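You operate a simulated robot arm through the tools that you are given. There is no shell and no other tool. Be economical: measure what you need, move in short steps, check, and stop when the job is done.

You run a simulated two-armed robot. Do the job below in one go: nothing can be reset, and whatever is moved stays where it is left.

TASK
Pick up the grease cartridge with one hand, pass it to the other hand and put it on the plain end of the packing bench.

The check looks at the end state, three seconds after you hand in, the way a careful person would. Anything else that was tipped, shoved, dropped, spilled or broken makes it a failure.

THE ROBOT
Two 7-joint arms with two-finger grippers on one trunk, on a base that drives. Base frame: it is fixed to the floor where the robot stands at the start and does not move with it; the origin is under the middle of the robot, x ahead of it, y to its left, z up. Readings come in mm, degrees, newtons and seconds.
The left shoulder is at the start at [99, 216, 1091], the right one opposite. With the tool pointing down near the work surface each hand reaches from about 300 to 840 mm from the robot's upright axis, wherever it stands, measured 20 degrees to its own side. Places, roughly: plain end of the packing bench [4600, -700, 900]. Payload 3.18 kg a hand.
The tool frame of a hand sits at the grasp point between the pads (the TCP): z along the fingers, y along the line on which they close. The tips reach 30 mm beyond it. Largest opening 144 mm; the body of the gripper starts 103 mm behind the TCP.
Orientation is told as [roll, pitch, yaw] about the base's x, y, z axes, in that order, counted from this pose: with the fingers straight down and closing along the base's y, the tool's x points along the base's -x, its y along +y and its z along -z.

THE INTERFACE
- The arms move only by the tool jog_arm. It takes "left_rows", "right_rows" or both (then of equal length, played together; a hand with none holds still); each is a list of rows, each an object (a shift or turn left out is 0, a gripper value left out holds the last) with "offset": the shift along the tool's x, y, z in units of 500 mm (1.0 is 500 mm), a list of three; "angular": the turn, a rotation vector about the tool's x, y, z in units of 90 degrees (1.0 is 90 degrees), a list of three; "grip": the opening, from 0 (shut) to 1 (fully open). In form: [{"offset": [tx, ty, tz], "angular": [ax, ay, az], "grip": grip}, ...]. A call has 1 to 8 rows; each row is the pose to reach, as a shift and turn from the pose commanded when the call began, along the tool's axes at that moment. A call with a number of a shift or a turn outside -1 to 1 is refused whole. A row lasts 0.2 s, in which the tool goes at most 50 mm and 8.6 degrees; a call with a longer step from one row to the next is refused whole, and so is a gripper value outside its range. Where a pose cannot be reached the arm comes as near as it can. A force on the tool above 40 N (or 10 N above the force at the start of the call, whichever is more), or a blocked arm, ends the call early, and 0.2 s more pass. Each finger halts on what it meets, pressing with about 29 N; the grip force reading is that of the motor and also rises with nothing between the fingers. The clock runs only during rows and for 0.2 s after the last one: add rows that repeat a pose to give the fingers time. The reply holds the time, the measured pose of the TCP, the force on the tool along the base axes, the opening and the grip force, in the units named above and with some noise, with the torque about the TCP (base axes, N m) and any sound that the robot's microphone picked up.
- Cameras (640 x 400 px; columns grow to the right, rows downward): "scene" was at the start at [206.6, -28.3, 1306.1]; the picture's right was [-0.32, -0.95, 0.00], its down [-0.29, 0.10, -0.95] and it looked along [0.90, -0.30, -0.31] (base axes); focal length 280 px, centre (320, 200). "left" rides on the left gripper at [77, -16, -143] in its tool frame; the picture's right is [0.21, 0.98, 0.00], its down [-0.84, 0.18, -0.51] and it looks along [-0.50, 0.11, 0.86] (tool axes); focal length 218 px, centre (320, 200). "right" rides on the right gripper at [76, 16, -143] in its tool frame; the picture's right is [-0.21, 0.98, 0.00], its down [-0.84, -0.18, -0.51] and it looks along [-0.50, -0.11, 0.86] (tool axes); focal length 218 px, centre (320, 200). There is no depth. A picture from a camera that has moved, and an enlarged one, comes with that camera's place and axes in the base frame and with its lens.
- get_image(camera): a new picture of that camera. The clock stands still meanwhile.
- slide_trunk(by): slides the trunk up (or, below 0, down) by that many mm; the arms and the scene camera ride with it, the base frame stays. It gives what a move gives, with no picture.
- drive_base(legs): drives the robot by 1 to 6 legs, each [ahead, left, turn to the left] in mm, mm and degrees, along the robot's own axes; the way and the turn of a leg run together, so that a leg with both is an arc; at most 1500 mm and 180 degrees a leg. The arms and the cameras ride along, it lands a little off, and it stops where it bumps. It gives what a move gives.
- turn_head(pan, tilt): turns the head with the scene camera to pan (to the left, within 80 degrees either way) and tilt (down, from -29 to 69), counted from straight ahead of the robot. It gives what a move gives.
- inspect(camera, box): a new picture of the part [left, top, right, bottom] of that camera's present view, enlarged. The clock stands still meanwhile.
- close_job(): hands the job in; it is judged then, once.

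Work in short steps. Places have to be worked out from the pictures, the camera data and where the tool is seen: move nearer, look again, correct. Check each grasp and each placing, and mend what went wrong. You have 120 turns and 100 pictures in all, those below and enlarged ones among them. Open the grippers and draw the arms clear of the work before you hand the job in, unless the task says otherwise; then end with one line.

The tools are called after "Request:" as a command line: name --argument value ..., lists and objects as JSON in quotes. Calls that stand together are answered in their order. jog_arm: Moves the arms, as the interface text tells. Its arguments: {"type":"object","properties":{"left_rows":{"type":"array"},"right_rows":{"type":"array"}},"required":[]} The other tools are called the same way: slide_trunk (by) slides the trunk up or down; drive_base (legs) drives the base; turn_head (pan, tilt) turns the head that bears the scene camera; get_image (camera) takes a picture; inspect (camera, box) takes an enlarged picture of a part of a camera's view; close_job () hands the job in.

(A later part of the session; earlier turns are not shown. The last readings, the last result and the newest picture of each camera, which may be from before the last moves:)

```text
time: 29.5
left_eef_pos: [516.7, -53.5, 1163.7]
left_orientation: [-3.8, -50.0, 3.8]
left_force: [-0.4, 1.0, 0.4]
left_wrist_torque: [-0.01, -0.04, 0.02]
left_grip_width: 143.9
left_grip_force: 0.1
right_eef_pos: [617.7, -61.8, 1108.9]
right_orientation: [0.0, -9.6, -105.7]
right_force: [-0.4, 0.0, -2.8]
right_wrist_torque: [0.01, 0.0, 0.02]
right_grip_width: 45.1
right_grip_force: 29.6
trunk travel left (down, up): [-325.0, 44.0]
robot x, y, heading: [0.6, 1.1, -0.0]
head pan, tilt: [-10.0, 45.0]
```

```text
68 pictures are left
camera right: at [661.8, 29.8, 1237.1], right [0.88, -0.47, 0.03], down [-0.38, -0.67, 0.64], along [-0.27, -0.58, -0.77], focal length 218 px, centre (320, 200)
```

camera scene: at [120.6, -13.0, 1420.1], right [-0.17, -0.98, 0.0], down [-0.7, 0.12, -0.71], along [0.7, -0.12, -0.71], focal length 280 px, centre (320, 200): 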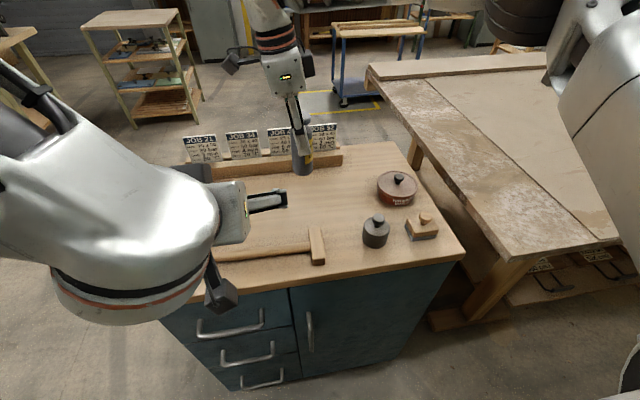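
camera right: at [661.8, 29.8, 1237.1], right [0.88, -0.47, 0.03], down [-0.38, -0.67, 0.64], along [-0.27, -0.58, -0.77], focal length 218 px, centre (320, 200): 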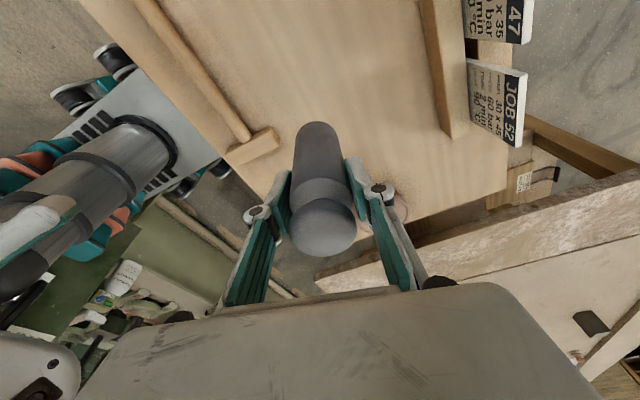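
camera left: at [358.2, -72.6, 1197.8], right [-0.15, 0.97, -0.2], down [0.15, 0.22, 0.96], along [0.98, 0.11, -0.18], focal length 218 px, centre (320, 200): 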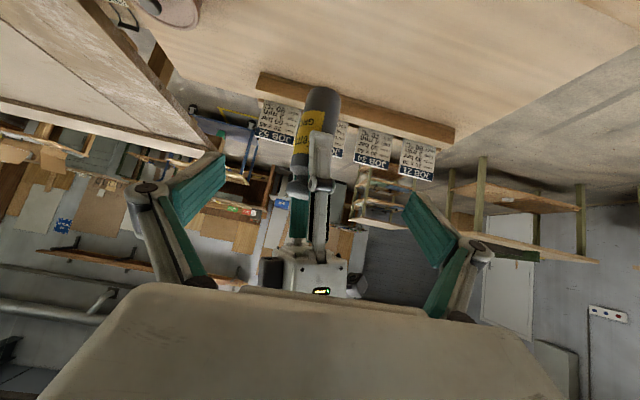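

The "GREASE" label is visible, confirming the object. The left hand is ~17 mm above the commanded spot, as before, so I check whether it is obstructed.

Request:
get_image --camera "scene"

Request:
jog_arm --left_rows '[{"offset": [0, 0, 0]}, {"offset": [0, 0, 0]}]'

```text
67 pictures are left
camera scene: at [120.3, -13.0, 1420.1], right [-0.17, -0.98, 0.0], down [-0.7, 0.12, -0.71], along [0.7, -0.12, -0.71], focal length 280 px, centre (320, 200)
```

scene: 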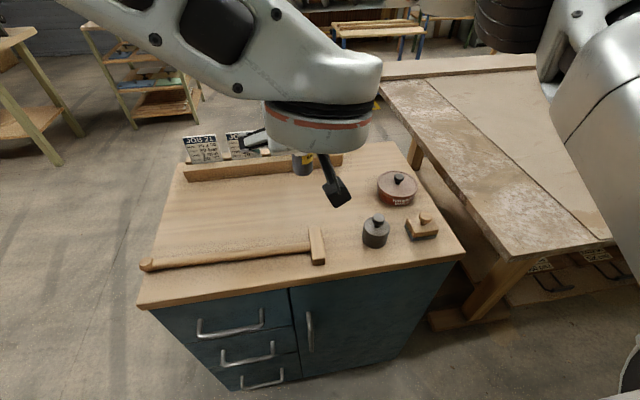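

```text
time: 30.1
left_eef_pos: [517.3, -53.6, 1161.7]
left_orientation: [-3.7, -49.9, 3.8]
left_force: [-0.5, 0.6, 0.3]
left_wrist_torque: [0.03, -0.01, -0.04]
left_grip_width: 144.2
left_grip_force: 0.1
right_eef_pos: [619.9, -61.1, 1108.5]
right_orientation: [-0.1, -9.6, -105.7]
right_force: [-0.5, -0.2, -3.6]
right_wrist_torque: [0.03, 0.02, -0.02]
right_grip_width: 45.1
right_grip_force: 28.9
trunk travel left (down, up): [-325.0, 44.0]
robot x, y, heading: [2.1, -0.3, -0.0]
head pan, tilt: [-10.0, 45.0]
```

No obstruction is reported and the left fingers straddle the cartridge's line (y −54 vs −58). I advance the left hand to about 50 mm short of the grasp, (574, -57, 1094).

Request:
jog_arm --left_rows '[{"offset": [0.015, -0.001, 0.08]}, {"offset": [0.031, -0.003, 0.175]}, {"offset": [0.031, -0.003, 0.175]}]'

Request:
get_image --camera "left"

Request:
get_image --camera "right"

```text
time: 31.1
left_eef_pos: [601.5, -24.1, 1110.9]
left_orientation: [-7.8, -49.5, 11.0]
left_force: [-0.1, 0.0, -0.6]
left_wrist_torque: [-0.04, 0.0, -0.05]
left_grip_width: 144.1
left_grip_force: 0.1
right_eef_pos: [620.9, -60.6, 1106.8]
right_orientation: [-0.1, -9.7, -105.9]
right_force: [0.4, 0.0, -3.7]
right_wrist_torque: [-0.05, 0.03, 0.0]
right_grip_width: 45.0
right_grip_force: 28.7
trunk travel left (down, up): [-325.0, 44.0]
robot x, y, heading: [-0.3, 0.2, 0.0]
head pan, tilt: [-10.0, 45.0]
stopped in row 3 (left hand): the arm was blocked; the commanded pose is now the measured one
```

```text
66 pictures are left
camera left: at [443.3, -52.0, 1144.9], right [-0.22, 0.94, -0.25], down [0.13, 0.28, 0.95], along [0.97, 0.18, -0.19], focal length 218 px, centre (320, 200)
```

left: 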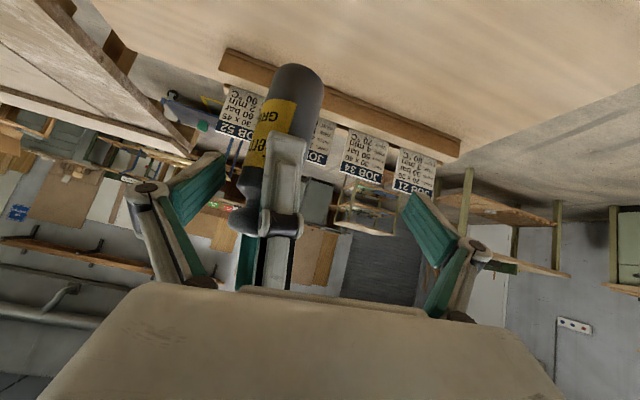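

```text
65 pictures are left
camera right: at [663.3, 30.4, 1236.1], right [0.88, -0.46, 0.03], down [-0.38, -0.67, 0.64], along [-0.28, -0.58, -0.77], focal length 218 px, centre (320, 200)
```

right: 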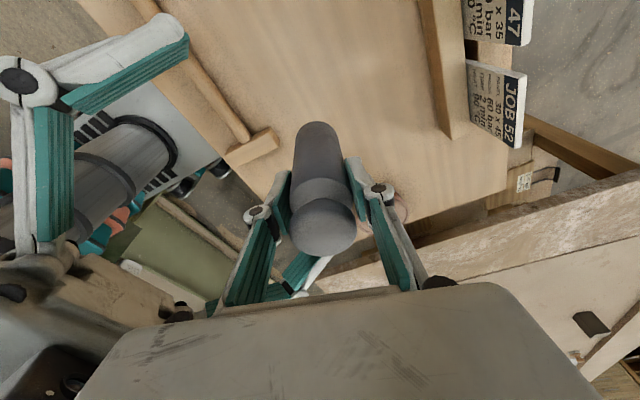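

The left arm (not the tool: force is ~0) is held off when reaching across to the robot's right. I retract the left hand, then shift the meeting point about 70 mm to the left (y≈+10), where the left arm tracked well.

Request:
jog_arm --left_rows '[{"offset": [0.022, 0.003, -0.087]}, {"offset": [0.044, 0.007, -0.174]}, {"offset": [0.044, 0.007, -0.174]}, {"offset": [0.04, 0.03, -0.174], "angular": [0.003, 0, 0.04]}, {"offset": [0.037, 0.06, -0.173], "angular": [0.006, 0, 0.079]}, {"offset": [0.035, 0.078, -0.173], "angular": [0.006, 0, 0.079]}, {"offset": [0.035, 0.078, -0.173], "angular": [0.006, 0, 0.079]}]' --right_rows '[{"offset": [0, 0, 0]}, {"offset": [0, 0, 0]}, {"offset": [0, 0, 0]}, {"offset": [0.046, -0.013, -0.008]}, {"offset": [0.092, -0.026, -0.015]}, {"offset": [0.137, -0.04, -0.023]}, {"offset": [0.137, -0.04, -0.023]}]'

Request:
get_image --camera "left"

Request:
get_image --camera "scene"

```text
time: 32.7
left_eef_pos: [517.0, 8.0, 1146.7]
left_orientation: [0.8, -50.1, -1.0]
left_force: [-0.1, -0.8, 0.1]
left_wrist_torque: [-0.01, -0.02, 0.01]
left_grip_width: 144.0
left_grip_force: 0.0
right_eef_pos: [625.1, -1.1, 1110.1]
right_orientation: [-0.4, -9.1, -107.1]
right_force: [-0.2, -0.2, -3.5]
right_wrist_torque: [-0.01, -0.02, -0.03]
right_grip_width: 45.1
right_grip_force: 28.4
trunk travel left (down, up): [-325.0, 44.0]
robot x, y, heading: [0.2, -1.2, 0.2]
head pan, tilt: [-10.0, 45.0]
```

```text
64 pictures are left
camera left: at [358.2, -7.7, 1179.9], right [-0.13, 0.98, -0.15], down [0.15, 0.17, 0.97], along [0.98, 0.1, -0.17], focal length 218 px, centre (320, 200)
```

left: 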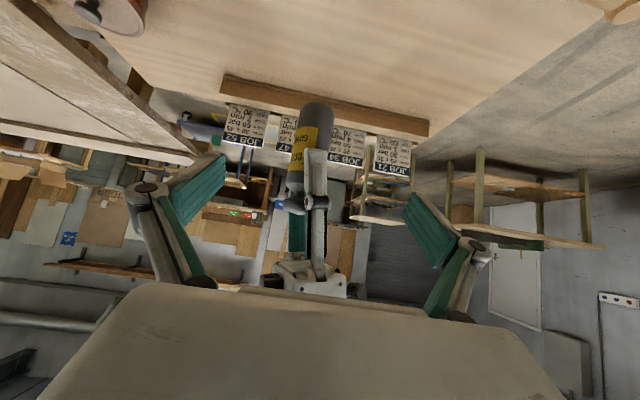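

```text
63 pictures are left
camera scene: at [120.4, -13.3, 1420.1], right [-0.17, -0.98, 0.0], down [-0.7, 0.12, -0.71], along [0.7, -0.12, -0.71], focal length 280 px, centre (320, 200)
```

scene: 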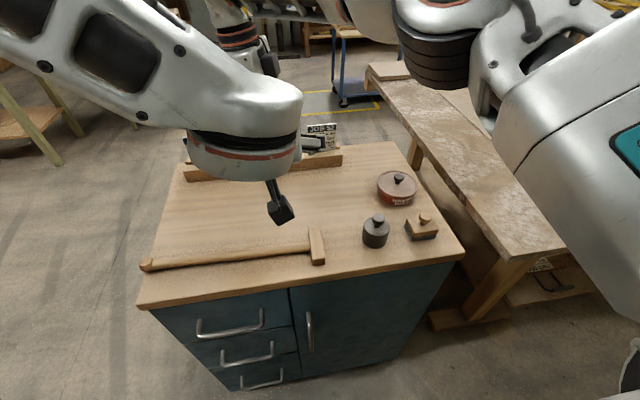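

Both hands track well here: right at (625, -1, 1110), left at (517, 8, 1147), nicely in line. I advance the left hand 75 mm along its fingers.

Request:
jog_arm --left_rows '[{"offset": [0, -0.005, 0.075]}, {"offset": [0, -0.01, 0.15]}, {"offset": [0, -0.01, 0.15]}]'

Request:
get_image --camera "left"

Request:
get_image --camera "right"

```text
time: 33.5
left_eef_pos: [574.5, 3.9, 1098.0]
left_orientation: [0.6, -50.1, -0.8]
left_force: [-0.3, -0.1, 0.6]
left_wrist_torque: [0.0, 0.0, -0.01]
left_grip_width: 143.8
left_grip_force: 0.1
right_eef_pos: [624.6, 1.5, 1108.5]
right_orientation: [-0.4, -9.4, -106.9]
right_force: [-0.6, -0.3, -2.4]
right_wrist_torque: [0.01, -0.02, -0.03]
right_grip_width: 45.1
right_grip_force: 28.4
trunk travel left (down, up): [-325.0, 44.0]
robot x, y, heading: [1.3, 0.4, 0.2]
head pan, tilt: [-10.0, 45.0]
```

```text
62 pictures are left
camera left: at [416.0, -12.2, 1131.8], right [-0.13, 0.98, -0.15], down [0.15, 0.17, 0.97], along [0.98, 0.1, -0.17], focal length 218 px, centre (320, 200)
```

left: 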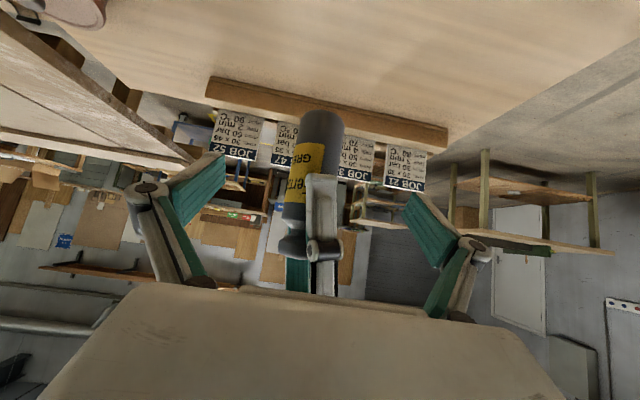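

```text
61 pictures are left
camera right: at [668.4, 91.1, 1236.4], right [0.88, -0.48, 0.03], down [-0.39, -0.66, 0.64], along [-0.29, -0.57, -0.77], focal length 218 px, centre (320, 200)
```

right: 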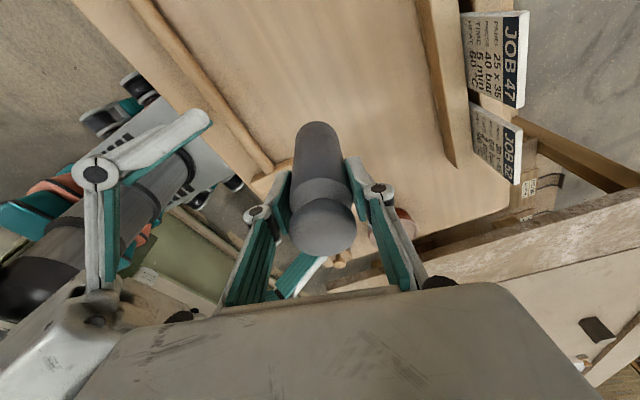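

Alignment is good: the cartridge axis is at col ≈316, the left tool plane at 320. I advance the last 56 mm to about (618, 2, 1063).

Request:
jog_arm --left_rows '[{"offset": [-0.001, -0.002, 0.05]}, {"offset": [-0.003, -0.004, 0.112]}, {"offset": [-0.003, -0.004, 0.112]}]'

Request:
get_image --camera "left"

Request:
get_image --camera "right"

```text
time: 34.3
left_eef_pos: [617.7, 2.0, 1062.4]
left_orientation: [0.5, -50.1, -0.9]
left_force: [-0.2, -0.4, -0.3]
left_wrist_torque: [-0.04, -0.03, -0.03]
left_grip_width: 143.9
left_grip_force: 0.0
right_eef_pos: [623.2, 2.1, 1106.9]
right_orientation: [-0.5, -9.5, -106.8]
right_force: [-0.4, 0.3, -3.9]
right_wrist_torque: [-0.01, -0.03, -0.03]
right_grip_width: 45.2
right_grip_force: 29.0
trunk travel left (down, up): [-325.0, 44.0]
robot x, y, heading: [-3.2, 1.6, -0.1]
head pan, tilt: [-10.0, 45.0]
```

```text
60 pictures are left
camera left: at [458.3, -14.1, 1096.2], right [-0.13, 0.98, -0.15], down [0.15, 0.17, 0.97], along [0.98, 0.1, -0.17], focal length 218 px, centre (320, 200)
```

left: 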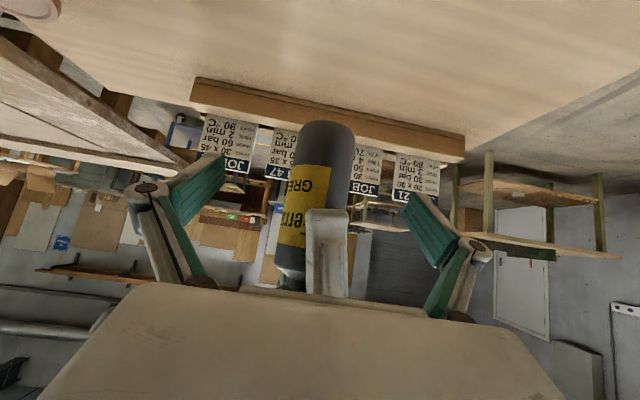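

```text
59 pictures are left
camera right: at [667.8, 92.1, 1235.1], right [0.88, -0.48, 0.03], down [-0.38, -0.66, 0.64], along [-0.29, -0.57, -0.77], focal length 218 px, centre (320, 200)
```

right: 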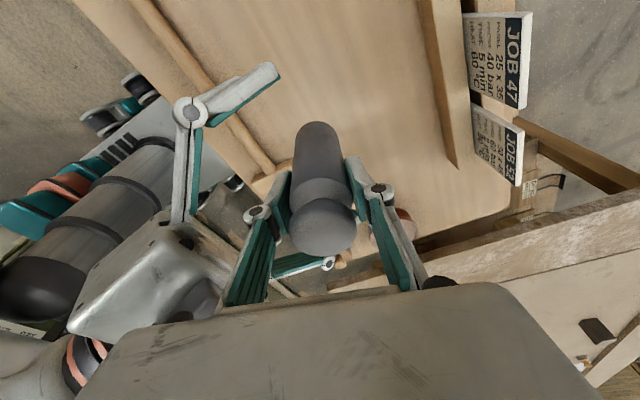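

The right near finger lies within the cartridge's silhouette, so the left fingers can close on either side. I close the left gripper.

Request:
jog_arm --left_rows '[{"grip": 0.6}, {"grip": 0.45}, {"grip": 0.35}, {"grip": 0.25}, {"grip": 0.0}, {"grip": 0.0}]'

Request:
get_image --camera "left"

Request:
get_image --camera "right"

```text
time: 35.7
left_eef_pos: [617.7, 2.3, 1063.1]
left_orientation: [0.6, -50.1, -0.9]
left_force: [-1.2, -6.7, -0.4]
left_wrist_torque: [-0.09, -0.02, -0.05]
left_grip_width: 44.4
left_grip_force: 29.1
right_eef_pos: [623.6, 3.0, 1105.8]
right_orientation: [-0.7, -9.5, -106.8]
right_force: [0.7, 6.8, -0.4]
right_wrist_torque: [0.37, 0.0, 0.03]
right_grip_width: 45.0
right_grip_force: 28.9
trunk travel left (down, up): [-325.0, 44.0]
robot x, y, heading: [-2.5, -0.5, -0.2]
head pan, tilt: [-10.0, 45.0]
```

```text
58 pictures are left
camera left: at [458.3, -14.4, 1096.0], right [-0.13, 0.98, -0.15], down [0.15, 0.17, 0.97], along [0.98, 0.1, -0.17], focal length 218 px, centre (320, 200)
```

left: 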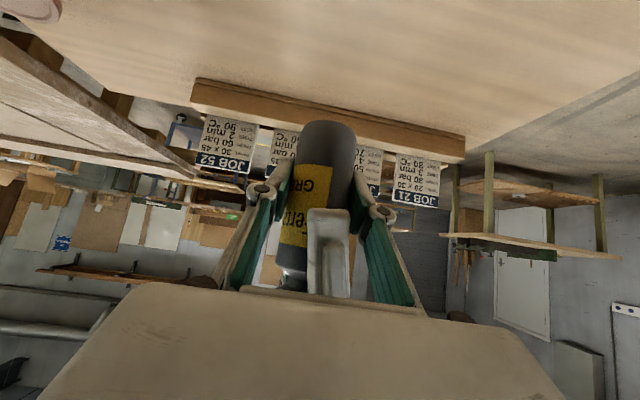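

```text
57 pictures are left
camera right: at [668.0, 92.7, 1234.3], right [0.88, -0.48, 0.03], down [-0.38, -0.67, 0.64], along [-0.29, -0.57, -0.77], focal length 218 px, centre (320, 200)
```

right: 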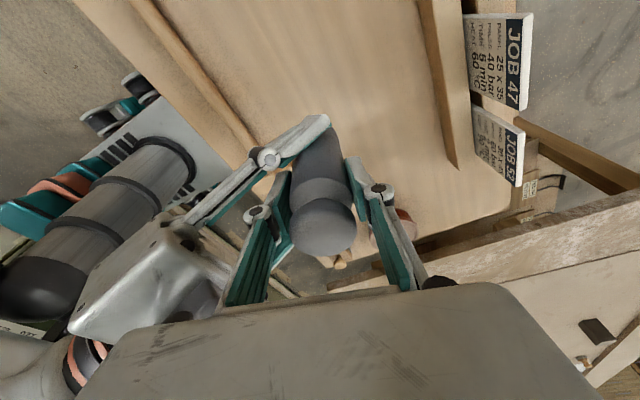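

The left grip holds 44.4 mm at 29 N and now carries the weight. I open the right gripper a little (to ~62 mm, the left palm is close) and check.

Request:
jog_arm --right_rows '[{"grip": 0.37}, {"grip": 0.43}, {"grip": 0.43}]'

Request:
get_image --camera "right"

```text
time: 36.5
left_eef_pos: [618.5, 2.7, 1062.6]
left_orientation: [0.6, -50.0, -0.7]
left_force: [-1.0, 0.0, -0.8]
left_wrist_torque: [0.02, 0.04, 0.0]
left_grip_width: 44.6
left_grip_force: 29.0
right_eef_pos: [622.5, 1.5, 1105.5]
right_orientation: [-0.5, -9.6, -106.8]
right_force: [-0.2, 0.8, -0.7]
right_wrist_torque: [0.01, 0.0, 0.04]
right_grip_width: 62.0
right_grip_force: 0.0
trunk travel left (down, up): [-325.0, 44.0]
robot x, y, heading: [-5.1, -2.0, -0.1]
head pan, tilt: [-10.0, 45.0]
```

```text
56 pictures are left
camera right: at [668.3, 92.2, 1234.4], right [0.88, -0.48, 0.03], down [-0.38, -0.66, 0.64], along [-0.29, -0.57, -0.77], focal length 218 px, centre (320, 200)
```

right: 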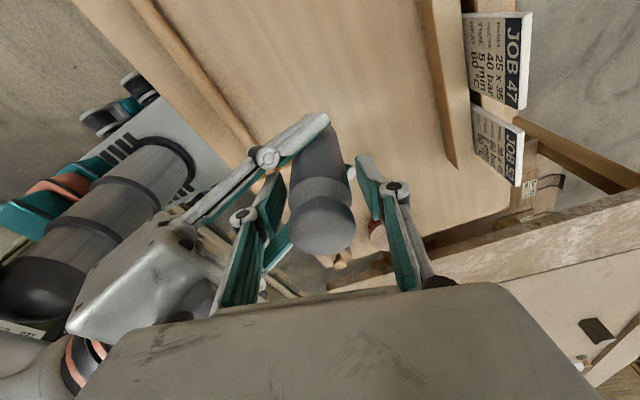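

Released cleanly; now I raise the right hand straight up, slowly at first.

Request:
jog_arm --right_rows '[{"offset": [-0.008, 0, -0.05]}, {"offset": [-0.017, 0, -0.1]}, {"offset": [-0.025, 0, -0.15]}, {"offset": [-0.034, 0, -0.2]}, {"offset": [-0.034, 0, -0.2]}]'

Request:
get_image --camera "right"

Request:
get_image --camera "left"

```text
time: 37.5
left_eef_pos: [618.6, 2.4, 1060.6]
left_orientation: [0.7, -49.9, -0.9]
left_force: [1.1, 1.2, -3.3]
left_wrist_torque: [0.0, 0.06, -0.01]
left_grip_width: 44.6
left_grip_force: 29.3
right_eef_pos: [658.9, -78.2, 1189.5]
right_orientation: [-1.9, -8.7, -113.7]
right_force: [0.1, 0.4, 0.2]
right_wrist_torque: [0.01, 0.02, 0.01]
right_grip_width: 62.2
right_grip_force: 0.1
right hand out of reach, approached as far as the arm can: row 4
trunk travel left (down, up): [-325.0, 44.0]
robot x, y, heading: [-0.1, -1.0, -0.2]
head pan, tilt: [-10.0, 45.0]
stopped in row 5 (right hand): the arm was blocked; the commanded pose is now the measured one
```

```text
55 pictures are left
camera right: at [717.8, 3.1, 1318.0], right [0.81, -0.59, 0.0], down [-0.45, -0.62, 0.63], along [-0.37, -0.51, -0.77], focal length 218 px, centre (320, 200)
```

right: 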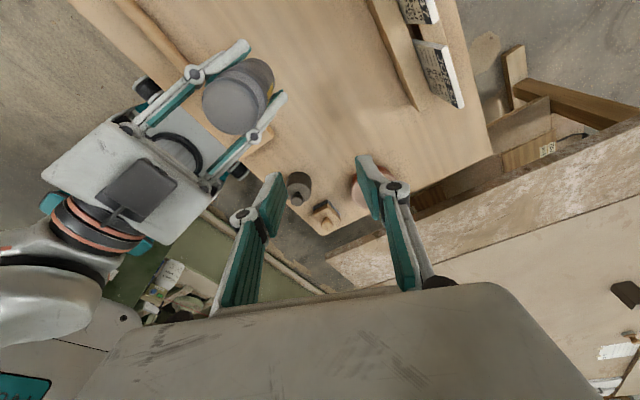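

```text
54 pictures are left
camera left: at [460.2, -14.0, 1094.4], right [-0.13, 0.98, -0.15], down [0.16, 0.17, 0.97], along [0.98, 0.1, -0.17], focal length 218 px, centre (320, 200)
```

left: 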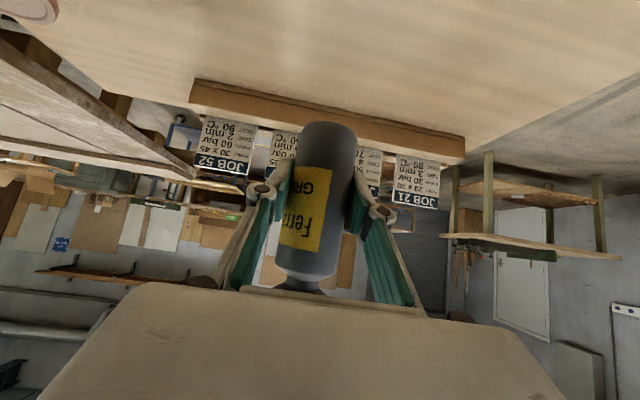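

The left hand now holds the cartridge firmly alone (3.3 N load), the right is clear. I take the right hand away to its own side, unwinding its yaw.

Request:
jog_arm --right_rows '[{"offset": [-0.05, 0.011, 0.008]}, {"offset": [-0.11, 0.025, 0.017], "angular": [-0.013, 0, -0.085]}, {"offset": [-0.17, 0.038, 0.026], "angular": [-0.026, 0, -0.17]}, {"offset": [-0.23, 0.051, 0.035], "angular": [-0.038, 0, -0.255]}, {"offset": [-0.29, 0.065, 0.044], "angular": [-0.051, 0, -0.34]}, {"offset": [-0.34, 0.076, 0.052], "angular": [-0.064, 0, -0.425]}, {"offset": [-0.394, 0.088, 0.06], "angular": [-0.077, 0, -0.51]}, {"offset": [-0.394, 0.088, 0.06], "angular": [-0.09, 0, -0.59]}]'

Request:
turn_head --pan -8 --tilt 8

Request:
get_image --camera "scene"

```text
time: 39.3
left_eef_pos: [618.1, 2.6, 1062.1]
left_orientation: [0.7, -50.1, -0.8]
left_force: [-0.3, 0.0, -3.4]
left_wrist_torque: [0.03, 0.04, -0.02]
left_grip_width: 44.5
left_grip_force: 28.9
right_eef_pos: [617.9, -270.2, 1191.2]
right_orientation: [-0.7, -7.3, -59.5]
right_force: [0.7, -0.3, 0.5]
right_wrist_torque: [-0.01, -0.02, 0.03]
right_grip_width: 61.8
right_grip_force: 0.0
trunk travel left (down, up): [-325.0, 44.0]
robot x, y, heading: [2.6, 0.7, -0.2]
head pan, tilt: [-10.0, 45.0]
```

```text
time: 40.3
left_eef_pos: [617.5, 2.1, 1063.0]
left_orientation: [0.7, -50.1, -1.0]
left_force: [0.0, 0.6, -3.7]
left_wrist_torque: [-0.02, -0.02, 0.02]
left_grip_width: 44.7
left_grip_force: 28.7
right_eef_pos: [618.4, -271.0, 1191.5]
right_orientation: [-0.6, -7.3, -59.7]
right_force: [1.2, -0.1, -0.6]
right_wrist_torque: [-0.01, -0.01, -0.01]
right_grip_width: 62.1
right_grip_force: 0.0
trunk travel left (down, up): [-325.0, 44.0]
robot x, y, heading: [-1.7, 2.4, -0.1]
head pan, tilt: [-8.0, 8.0]
```

```text
53 pictures are left
camera scene: at [132.4, -11.9, 1478.2], right [-0.14, -0.99, 0.0], down [-0.14, 0.02, -0.99], along [0.98, -0.14, -0.14], focal length 280 px, centre (320, 200)
```

scene: 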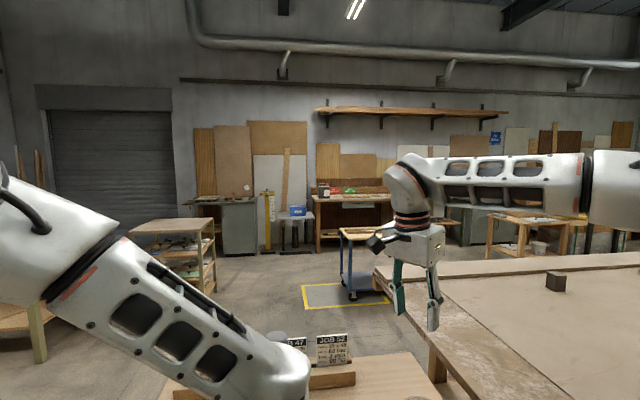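

Now find the packing bench: the given place projects to about (323, 196), the bench under the wall shelf. I enlarge that area.

Request:
inspect --camera "scene" --box '[220, 150, 420, 310]'

```text
2.50 times, centred on (320, 230) of scene
camera zoom: at [132.4, -11.9, 1478.2], right [-0.14, -0.99, 0.0], down [-0.14, 0.02, -0.99], along [0.98, -0.14, -0.14], focal length 701 px, centre (320, 125)
```

zoom: 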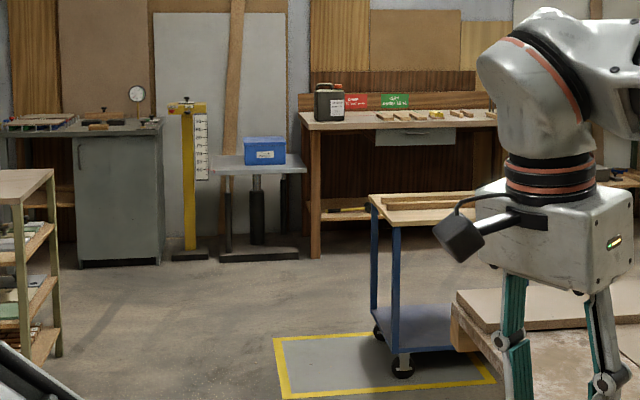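

The place lies at the left end of that wall bench (a jerrican and red/green signs are nearby; I'll look closer there). The way leads left around the cabinet; before driving I look to the left.

Request:
turn_head --pan 65 --tilt 30

Request:
get_image --camera "scene"

Request:
turn_head --pan 30 --tilt 25

Request:
get_image --camera "scene"

```text
time: 41.8
left_eef_pos: [617.4, 1.6, 1062.3]
left_orientation: [0.6, -50.1, -0.9]
left_force: [0.5, -0.4, -3.4]
left_wrist_torque: [-0.01, 0.0, -0.02]
left_grip_width: 44.4
left_grip_force: 29.1
right_eef_pos: [616.9, -271.0, 1191.3]
right_orientation: [-0.7, -7.3, -59.7]
right_force: [-0.2, -0.1, -0.8]
right_wrist_torque: [0.01, 0.01, -0.01]
right_grip_width: 62.0
right_grip_force: 0.1
trunk travel left (down, up): [-325.0, 44.0]
robot x, y, heading: [-1.4, 2.2, -0.1]
head pan, tilt: [65.0, 30.0]
```

```text
51 pictures are left
camera scene: at [79.0, 83.0, 1442.7], right [0.91, -0.42, 0.0], down [-0.21, -0.45, -0.87], along [0.37, 0.78, -0.5], focal length 280 px, centre (320, 200)
```

scene: 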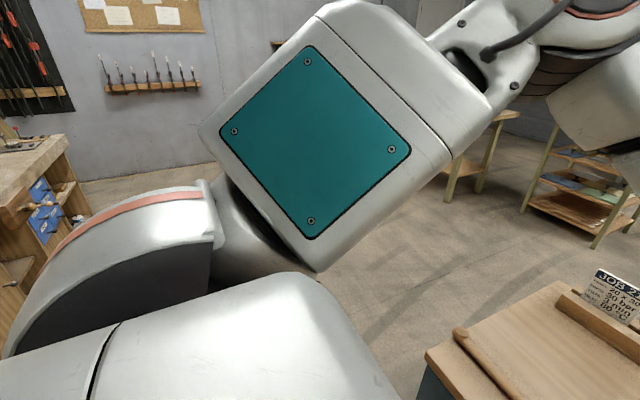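

```text
time: 42.8
left_eef_pos: [617.7, 2.3, 1063.1]
left_orientation: [0.6, -50.1, -0.9]
left_force: [0.3, 0.2, -3.2]
left_wrist_torque: [-0.02, 0.02, -0.03]
left_grip_width: 44.4
left_grip_force: 29.6
right_eef_pos: [617.1, -272.4, 1193.4]
right_orientation: [-0.7, -7.4, -59.7]
right_force: [0.6, 0.1, 0.1]
right_wrist_torque: [0.0, 0.0, 0.04]
right_grip_width: 61.8
right_grip_force: 0.1
trunk travel left (down, up): [-325.0, 44.0]
robot x, y, heading: [-1.1, 0.2, 0.1]
head pan, tilt: [30.0, 25.0]
```

```text
50 pictures are left
camera scene: at [120.5, 47.2, 1450.7], right [0.5, -0.87, 0.0], down [-0.37, -0.21, -0.91], along [0.78, 0.45, -0.42], focal length 280 px, centre (320, 200)
```

scene: 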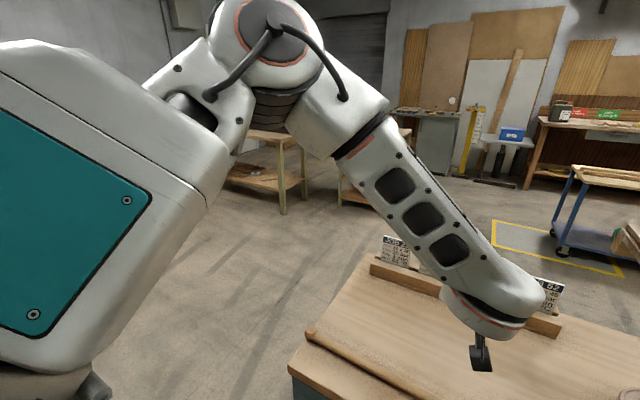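

The left side is open for at least 1.5 m. Planned way: left 850, ahead 1500, diagonally back to y≈0 at x≈2600 (between rack and cart), then on. I drive the first two legs and look.

Request:
drive_base --legs '[[0, 850, 0], [1500, 0, 0]]'

Request:
turn_head --pan -15 --tilt 15

Request:
get_image --camera "scene"

```text
time: 57.5
left_eef_pos: [2106.2, 896.5, 1062.5]
left_orientation: [0.6, -49.9, 1.2]
left_force: [0.1, -0.4, -3.4]
left_wrist_torque: [0.05, 0.01, -0.01]
left_grip_width: 44.2
left_grip_force: 28.6
right_eef_pos: [2115.0, 623.4, 1192.2]
right_orientation: [-0.6, -7.2, -57.5]
right_force: [-0.1, -0.9, 0.6]
right_wrist_torque: [0.0, 0.01, 0.02]
right_grip_width: 62.0
right_grip_force: 0.0
trunk travel left (down, up): [-325.0, 44.0]
robot x, y, heading: [1487.1, 874.7, 1.9]
head pan, tilt: [30.0, 25.0]
```

```text
time: 58.7
left_eef_pos: [2106.5, 897.1, 1061.5]
left_orientation: [0.7, -50.1, 1.2]
left_force: [-0.4, -0.9, -3.3]
left_wrist_torque: [0.03, 0.01, 0.04]
left_grip_width: 44.5
left_grip_force: 29.5
right_eef_pos: [2116.4, 623.9, 1192.4]
right_orientation: [-0.7, -7.3, -57.5]
right_force: [-0.7, -0.4, 0.4]
right_wrist_torque: [0.02, 0.0, -0.02]
right_grip_width: 62.3
right_grip_force: 0.1
trunk travel left (down, up): [-325.0, 44.0]
robot x, y, heading: [1488.0, 873.8, 1.8]
head pan, tilt: [-15.0, 15.0]
```

```text
49 pictures are left
camera scene: at [1621.0, 854.2, 1466.9], right [-0.22, -0.97, 0.0], down [-0.25, 0.06, -0.97], along [0.94, -0.22, -0.26], focal length 280 px, centre (320, 200)
```

scene: 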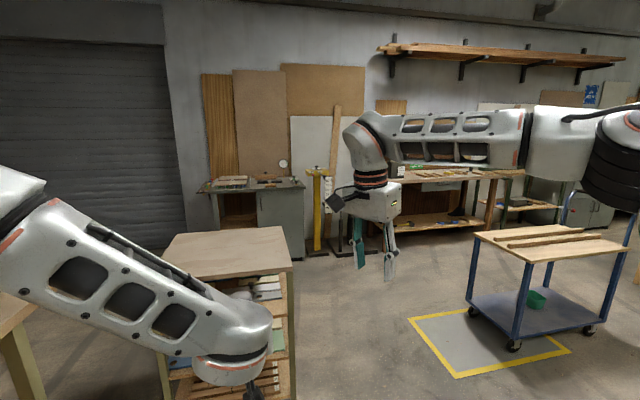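

The rack stands ahead-left (near corner about (2550-2700, 730)). Rather than a diagonal I slide straight right to y≈50, then drive ahead between rack and cart.

Request:
drive_base --legs '[[0, -800, -1.8], [1100, 0, 0]]'

Request:
get_image --camera "scene"

```text
time: 71.3
left_eef_pos: [3225.9, 116.6, 1062.4]
left_orientation: [0.5, -50.1, 0.5]
left_force: [0.7, 1.1, -4.2]
left_wrist_torque: [-0.03, 0.01, 0.01]
left_grip_width: 44.4
left_grip_force: 28.9
right_eef_pos: [3233.1, -156.3, 1190.8]
right_orientation: [-0.6, -7.4, -58.1]
right_force: [0.5, 0.3, 0.0]
right_wrist_torque: [-0.04, 0.01, 0.01]
right_grip_width: 61.8
right_grip_force: 0.1
trunk travel left (down, up): [-325.0, 44.0]
robot x, y, heading: [2609.3, 99.8, 1.3]
head pan, tilt: [-15.0, 15.0]
```

```text
48 pictures are left
camera scene: at [2739.9, 78.4, 1466.9], right [-0.23, -0.97, 0.0], down [-0.25, 0.06, -0.97], along [0.94, -0.23, -0.26], focal length 280 px, centre (320, 200)
```

scene: 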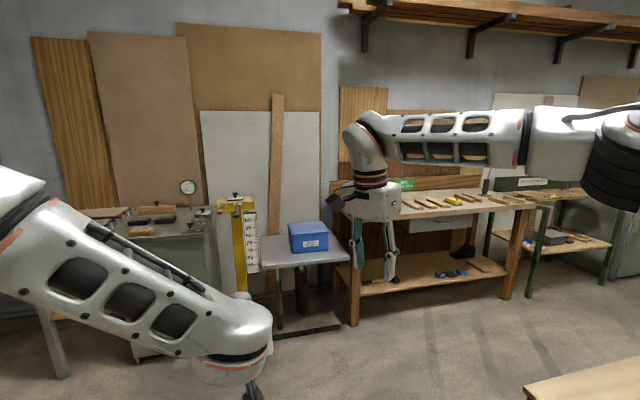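

The route is clear; the bench front is at x≈4430, from y≈-560 to -2040. I drive ahead to x≈3800 (past the cart) and look at the bench from there.

Request:
drive_base --legs '[[1190, 0, -1.3]]'

Request:
turn_head --pan -50 --tilt 28

Request:
get_image --camera "scene"

Request:
turn_head --pan -75 --tilt 45

Request:
get_image --camera "scene"

```text
time: 77.2
left_eef_pos: [4390.6, 105.4, 1062.3]
left_orientation: [0.6, -50.0, -1.4]
left_force: [0.4, 0.9, -3.8]
left_wrist_torque: [0.01, 0.02, 0.0]
left_grip_width: 44.0
left_grip_force: 29.0
right_eef_pos: [4388.1, -167.5, 1190.6]
right_orientation: [-0.7, -7.3, -60.0]
right_force: [-0.2, 0.1, -0.3]
right_wrist_torque: [0.0, 0.02, 0.02]
right_grip_width: 61.9
right_grip_force: 0.0
trunk travel left (down, up): [-325.0, 44.0]
robot x, y, heading: [3774.0, 104.0, -0.5]
head pan, tilt: [-15.0, 15.0]
```

```text
time: 78.2
left_eef_pos: [4391.3, 104.1, 1063.0]
left_orientation: [0.6, -49.9, -1.4]
left_force: [0.1, -0.4, -2.6]
left_wrist_torque: [0.03, -0.01, 0.02]
left_grip_width: 44.3
left_grip_force: 29.2
right_eef_pos: [4389.0, -167.7, 1191.7]
right_orientation: [-0.7, -7.2, -60.1]
right_force: [0.3, -0.1, 0.4]
right_wrist_torque: [-0.01, -0.02, 0.03]
right_grip_width: 61.7
right_grip_force: 0.0
trunk travel left (down, up): [-325.0, 44.0]
robot x, y, heading: [3776.5, 106.2, -0.5]
head pan, tilt: [-50.0, 28.0]
```

```text
47 pictures are left
camera scene: at [3871.7, 38.1, 1445.9], right [-0.77, -0.64, 0.0], down [-0.3, 0.36, -0.88], along [0.56, -0.68, -0.47], focal length 280 px, centre (320, 200)
```

scene: 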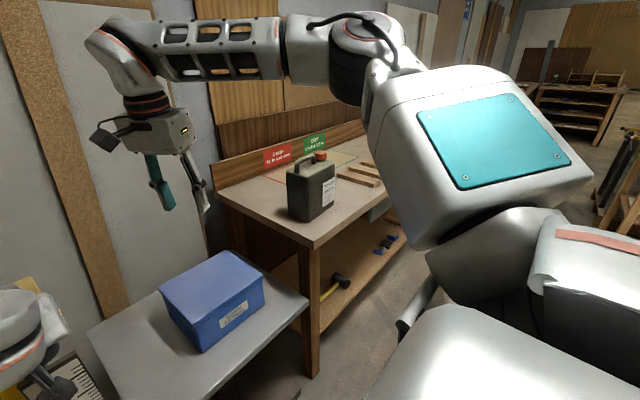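

```text
time: 79.1
left_eef_pos: [4390.8, 105.3, 1063.4]
left_orientation: [0.6, -50.0, -1.4]
left_force: [0.6, -0.1, -3.2]
left_wrist_torque: [-0.02, 0.0, -0.02]
left_grip_width: 44.5
left_grip_force: 29.2
right_eef_pos: [4387.8, -168.8, 1192.0]
right_orientation: [-0.7, -7.3, -60.1]
right_force: [0.3, -0.1, 0.3]
right_wrist_torque: [0.0, -0.03, 0.0]
right_grip_width: 61.8
right_grip_force: 0.1
trunk travel left (down, up): [-325.0, 44.0]
robot x, y, heading: [3773.1, 106.2, -0.3]
head pan, tilt: [-75.0, 45.0]
```

```text
46 pictures are left
camera scene: at [3834.0, 29.7, 1420.1], right [-0.97, -0.25, 0.0], down [-0.18, 0.68, -0.71], along [0.18, -0.68, -0.71], focal length 280 px, centre (320, 200)
```

scene: 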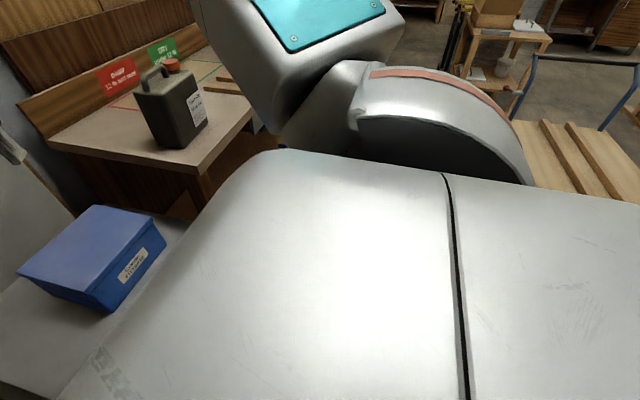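

The bench has a red and a green marked area behind the jerrican. I enlarge the signs.

Request:
turn_head --pan -50 --tilt 28

Request:
inspect --camera "scene" --box '[200, 120, 400, 250]'

```text
time: 80.0
left_eef_pos: [4390.9, 105.3, 1062.6]
left_orientation: [0.6, -50.0, -1.4]
left_force: [-0.3, -0.1, -3.4]
left_wrist_torque: [0.02, 0.05, 0.02]
left_grip_width: 44.3
left_grip_force: 29.2
right_eef_pos: [4388.2, -168.1, 1191.4]
right_orientation: [-0.7, -7.3, -60.1]
right_force: [-0.7, -0.1, 0.1]
right_wrist_torque: [0.02, 0.0, 0.0]
right_grip_width: 62.0
right_grip_force: 0.1
trunk travel left (down, up): [-325.0, 44.0]
robot x, y, heading: [3774.0, 108.6, -0.5]
head pan, tilt: [-50.0, 28.0]
```

```text
3.08 times, centred on (300, 185) of scene
camera zoom: at [3871.5, 38.0, 1445.8], right [-0.77, -0.63, 0.0], down [-0.3, 0.36, -0.88], along [0.56, -0.68, -0.47], focal length 863 px, centre (382, 246)
```

zoom: 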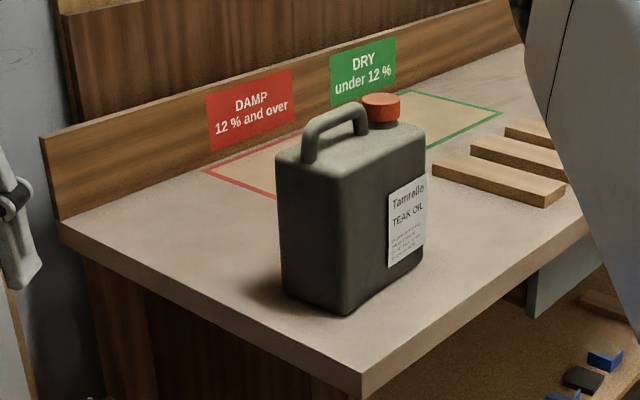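

The plain end is the left end, outside the red/green frames; the jerrican stands there at roughly x 4486–4590, y −625…−813. A free spot clear of it is the front-left corner zone around (4440, −600). I slide right by ~690 while staying slightly back, to line the hand up with that.

Request:
drive_base --legs '[[-15, -350, 0.4], [0, -340, 0]]'

Request:
turn_head --pan -8 --tilt 40

Request:
get_image --camera "scene"

Request:
get_image --camera "left"

Request:
get_image --camera "right"

```text
time: 86.9
left_eef_pos: [4372.6, -588.4, 1062.8]
left_orientation: [0.7, -50.0, -1.0]
left_force: [-0.1, -0.4, -2.5]
left_wrist_torque: [-0.01, 0.02, 0.0]
left_grip_width: 44.1
left_grip_force: 28.7
right_eef_pos: [4371.5, -860.7, 1191.3]
right_orientation: [-0.6, -7.2, -59.8]
right_force: [-0.1, -0.6, 0.9]
right_wrist_torque: [0.01, -0.01, -0.02]
right_grip_width: 61.9
right_grip_force: 0.1
trunk travel left (down, up): [-325.0, 44.0]
robot x, y, heading: [3750.9, -585.7, -0.3]
head pan, tilt: [-50.0, 28.0]
```

```text
time: 88.0
left_eef_pos: [4372.8, -587.8, 1062.4]
left_orientation: [0.6, -49.9, -1.0]
left_force: [0.6, 0.0, -2.2]
left_wrist_torque: [0.0, 0.03, -0.02]
left_grip_width: 44.4
left_grip_force: 29.6
right_eef_pos: [4372.0, -860.1, 1192.0]
right_orientation: [-0.6, -7.2, -59.7]
right_force: [0.0, -0.1, -0.4]
right_wrist_torque: [-0.01, -0.01, -0.02]
right_grip_width: 62.1
right_grip_force: 0.1
trunk travel left (down, up): [-325.0, 44.0]
robot x, y, heading: [3754.2, -587.0, 0.1]
head pan, tilt: [-8.0, 40.0]
```

```text
44 pictures are left
camera scene: at [3879.7, -600.1, 1427.4], right [-0.14, -0.99, 0.0], down [-0.64, 0.09, -0.77], along [0.76, -0.11, -0.64], focal length 280 px, centre (320, 200)
```

scene: 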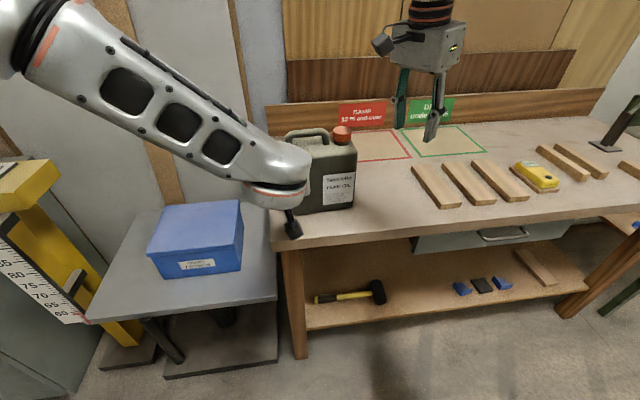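

```text
43 pictures are left
camera left: at [4213.3, -604.0, 1095.8], right [-0.13, 0.98, -0.15], down [0.15, 0.17, 0.97], along [0.98, 0.1, -0.17], focal length 218 px, centre (320, 200)
```

left: 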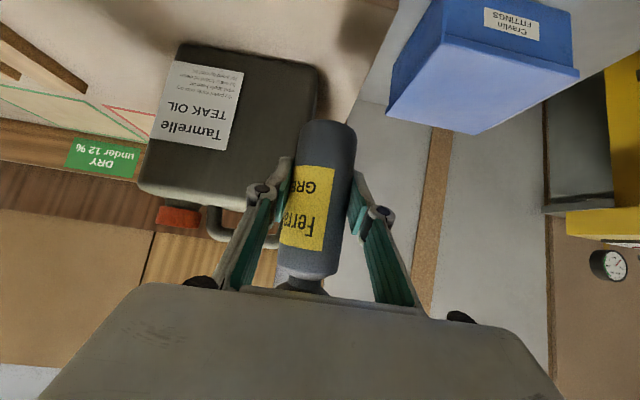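

```text
42 pictures are left
camera right: at [4340.2, -770.1, 1324.0], right [0.95, 0.31, 0.01], down [0.24, -0.75, 0.61], along [0.2, -0.58, -0.79], focal length 218 px, centre (320, 200)
```

right: 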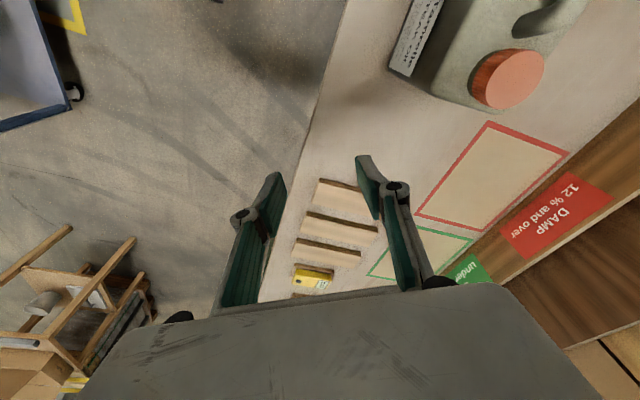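

New fixes: bench front edge x≈4381, left edge y≈−546, jerrican front face x≈4494 from y≈−630. I aim the cartridge axis at about (4433, −607), ~45 mm clear of the jerrican: first forward and sideways at height, then down to z≈942.

Request:
jog_arm --left_rows '[{"offset": [-0.035, -0.02, 0.042]}, {"offset": [-0.069, -0.04, 0.083]}, {"offset": [-0.008, -0.04, 0.134]}, {"offset": [0.053, -0.04, 0.186]}, {"offset": [0.115, -0.04, 0.237]}, {"offset": [0.115, -0.04, 0.237]}]'

Request:
get_image --camera "left"

Request:
inspect --camera "scene" --box '[200, 100, 440, 300]'

```text
time: 89.4
left_eef_pos: [4429.3, -606.0, 941.9]
left_orientation: [0.6, -50.0, -1.0]
left_force: [-0.2, 0.1, -2.9]
left_wrist_torque: [0.02, 0.02, 0.02]
left_grip_width: 43.8
left_grip_force: 29.6
right_eef_pos: [4372.1, -860.5, 1192.5]
right_orientation: [-0.7, -7.2, -59.7]
right_force: [0.5, 0.6, 0.5]
right_wrist_torque: [-0.02, -0.01, 0.0]
right_grip_width: 61.9
right_grip_force: 0.1
trunk travel left (down, up): [-325.0, 44.0]
robot x, y, heading: [3758.0, -586.4, -0.2]
head pan, tilt: [-8.0, 40.0]
```

```text
41 pictures are left
camera left: at [4269.3, -622.6, 975.6], right [-0.13, 0.98, -0.15], down [0.15, 0.17, 0.97], along [0.98, 0.1, -0.17], focal length 218 px, centre (320, 200)
```

left: 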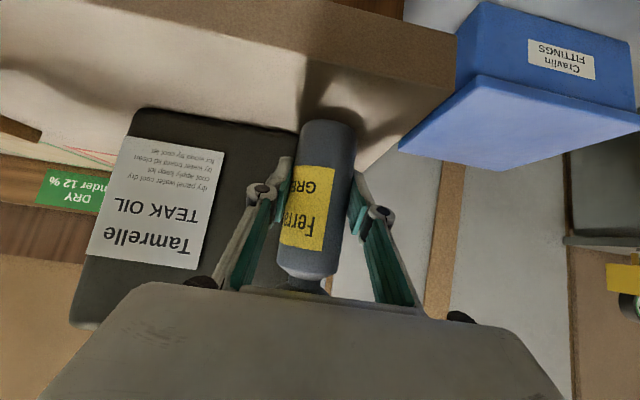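

```text
2.00 times, centred on (320, 200) of scene
camera zoom: at [3879.4, -600.0, 1427.4], right [-0.14, -0.99, 0.0], down [-0.64, 0.09, -0.77], along [0.76, -0.11, -0.64], focal length 561 px, centre (320, 200)
```

zoom: 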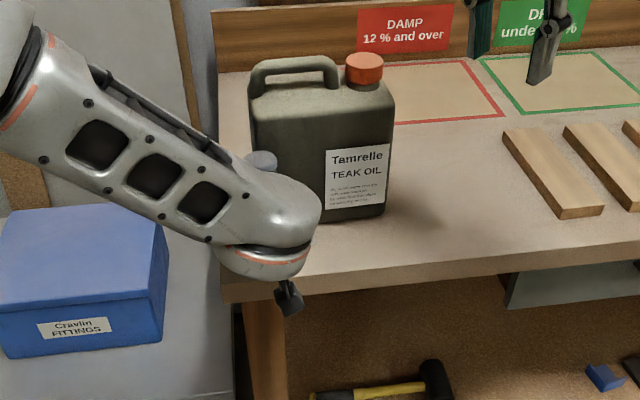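

The bottom should now be roughly 5–35 mm above the bench; bench height is uncertain (865–890). I shift 15 mm back from the jerrican, then lower 10 mm and watch the force.

Request:
jog_arm --left_rows '[{"offset": [0.019, 0.006, -0.023]}, {"offset": [0.027, 0.006, -0.017]}, {"offset": [0.034, 0.006, -0.01]}, {"offset": [0.034, 0.006, -0.01]}]'

Request:
get_image --camera "left"

```text
time: 90.4
left_eef_pos: [4412.4, -604.5, 932.7]
left_orientation: [0.6, -50.0, -1.0]
left_force: [-0.5, 0.5, -2.5]
left_wrist_torque: [-0.01, 0.0, 0.0]
left_grip_width: 44.2
left_grip_force: 28.7
right_eef_pos: [4372.2, -860.7, 1191.6]
right_orientation: [-0.7, -7.3, -59.7]
right_force: [0.3, 0.1, -0.2]
right_wrist_torque: [-0.01, 0.03, 0.0]
right_grip_width: 61.9
right_grip_force: 0.0
trunk travel left (down, up): [-325.0, 44.0]
robot x, y, heading: [3751.6, -591.0, -0.1]
head pan, tilt: [-8.0, 40.0]
```

```text
39 pictures are left
camera left: at [4252.5, -619.6, 965.8], right [-0.13, 0.98, -0.15], down [0.15, 0.17, 0.97], along [0.98, 0.1, -0.17], focal length 218 px, centre (320, 200)
```

left: 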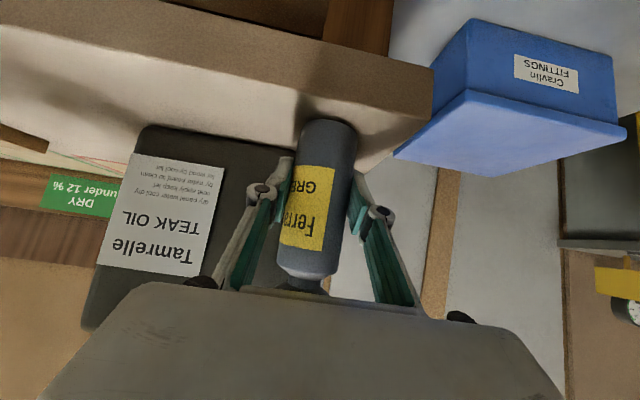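

Front edge fix gives bench z≈880–890 and the cartridge bottom ≈882–890: contact is close. I lower in 4 mm steps, watching the vertical force.

Request:
jog_arm --left_rows '[{"offset": [0.003, 0, 0.0026]}, {"offset": [0.006, 0, 0.0051]}, {"offset": [0.006, 0, 0.0051]}]'

```text
time: 91.2
left_eef_pos: [4412.3, -604.7, 932.2]
left_orientation: [0.6, -50.5, -0.9]
left_force: [-3.8, 3.0, 19.3]
left_wrist_torque: [0.09, -0.29, 0.03]
left_grip_width: 44.3
left_grip_force: 28.9
right_eef_pos: [4370.5, -860.9, 1192.9]
right_orientation: [-0.6, -7.2, -59.8]
right_force: [-0.2, -0.2, 0.6]
right_wrist_torque: [0.0, 0.0, 0.01]
right_grip_width: 62.1
right_grip_force: 0.0
trunk travel left (down, up): [-325.0, 44.0]
robot x, y, heading: [3751.2, -591.5, -0.0]
head pan, tilt: [-8.0, 40.0]
```

Contact: 19 N upward, so the cartridge stands on the bench. I relax by 3 mm and check before opening.

Request:
jog_arm --left_rows '[{"offset": [-0.0044, 0, -0.0037]}, {"offset": [-0.0044, 0, -0.0037]}]'

Request:
get_image --camera "left"

Request:
turn_head --pan -35 --tilt 40

Request:
get_image --camera "scene"

```text
time: 91.8
left_eef_pos: [4410.6, -603.9, 932.3]
left_orientation: [0.7, -50.1, -0.9]
left_force: [5.5, 1.0, 11.8]
left_wrist_torque: [-0.05, -0.61, -0.02]
left_grip_width: 44.3
left_grip_force: 28.9
right_eef_pos: [4372.0, -860.5, 1191.5]
right_orientation: [-0.7, -7.3, -59.8]
right_force: [-0.1, 1.2, 0.6]
right_wrist_torque: [0.0, 0.01, 0.04]
right_grip_width: 61.8
right_grip_force: 0.0
trunk travel left (down, up): [-325.0, 44.0]
robot x, y, heading: [3756.8, -589.5, -0.0]
head pan, tilt: [-8.0, 40.0]
```

```text
38 pictures are left
camera left: at [4252.2, -620.0, 964.9], right [-0.13, 0.98, -0.15], down [0.15, 0.17, 0.97], along [0.98, 0.1, -0.17], focal length 218 px, centre (320, 200)
```

left: 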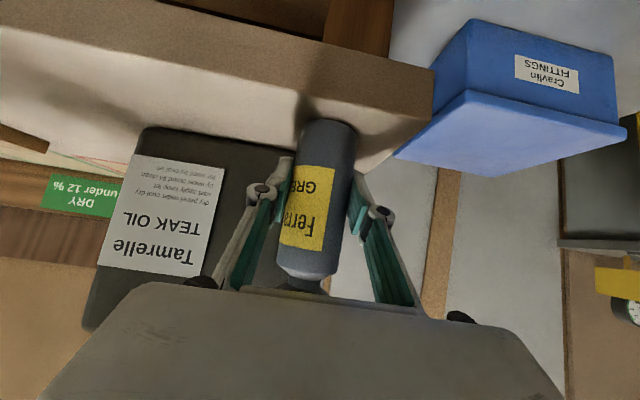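

```text
time: 92.7
left_eef_pos: [4410.8, -603.3, 931.1]
left_orientation: [0.5, -50.2, -0.9]
left_force: [6.6, -0.4, 12.3]
left_wrist_torque: [-0.05, -0.63, 0.03]
left_grip_width: 44.0
left_grip_force: 29.4
right_eef_pos: [4370.6, -861.2, 1192.0]
right_orientation: [-0.8, -7.4, -59.7]
right_force: [-1.1, 0.3, 0.3]
right_wrist_torque: [0.0, -0.02, -0.01]
right_grip_width: 61.7
right_grip_force: 0.0
trunk travel left (down, up): [-325.0, 44.0]
robot x, y, heading: [3755.4, -589.6, -0.0]
head pan, tilt: [-35.0, 40.0]
```

```text
37 pictures are left
camera scene: at [3864.4, -636.7, 1427.5], right [-0.57, -0.82, 0.0], down [-0.53, 0.37, -0.77], along [0.63, -0.44, -0.64], focal length 280 px, centre (320, 200)
```

scene: 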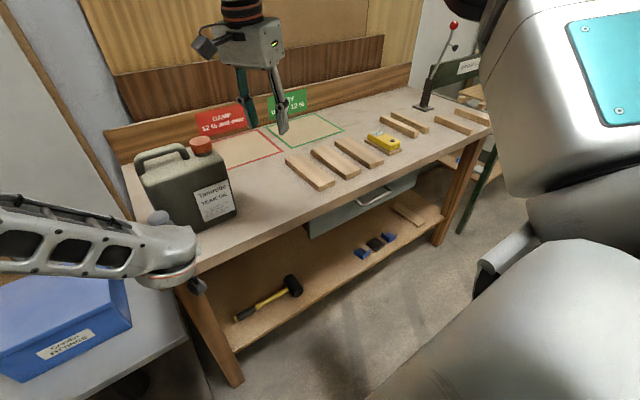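

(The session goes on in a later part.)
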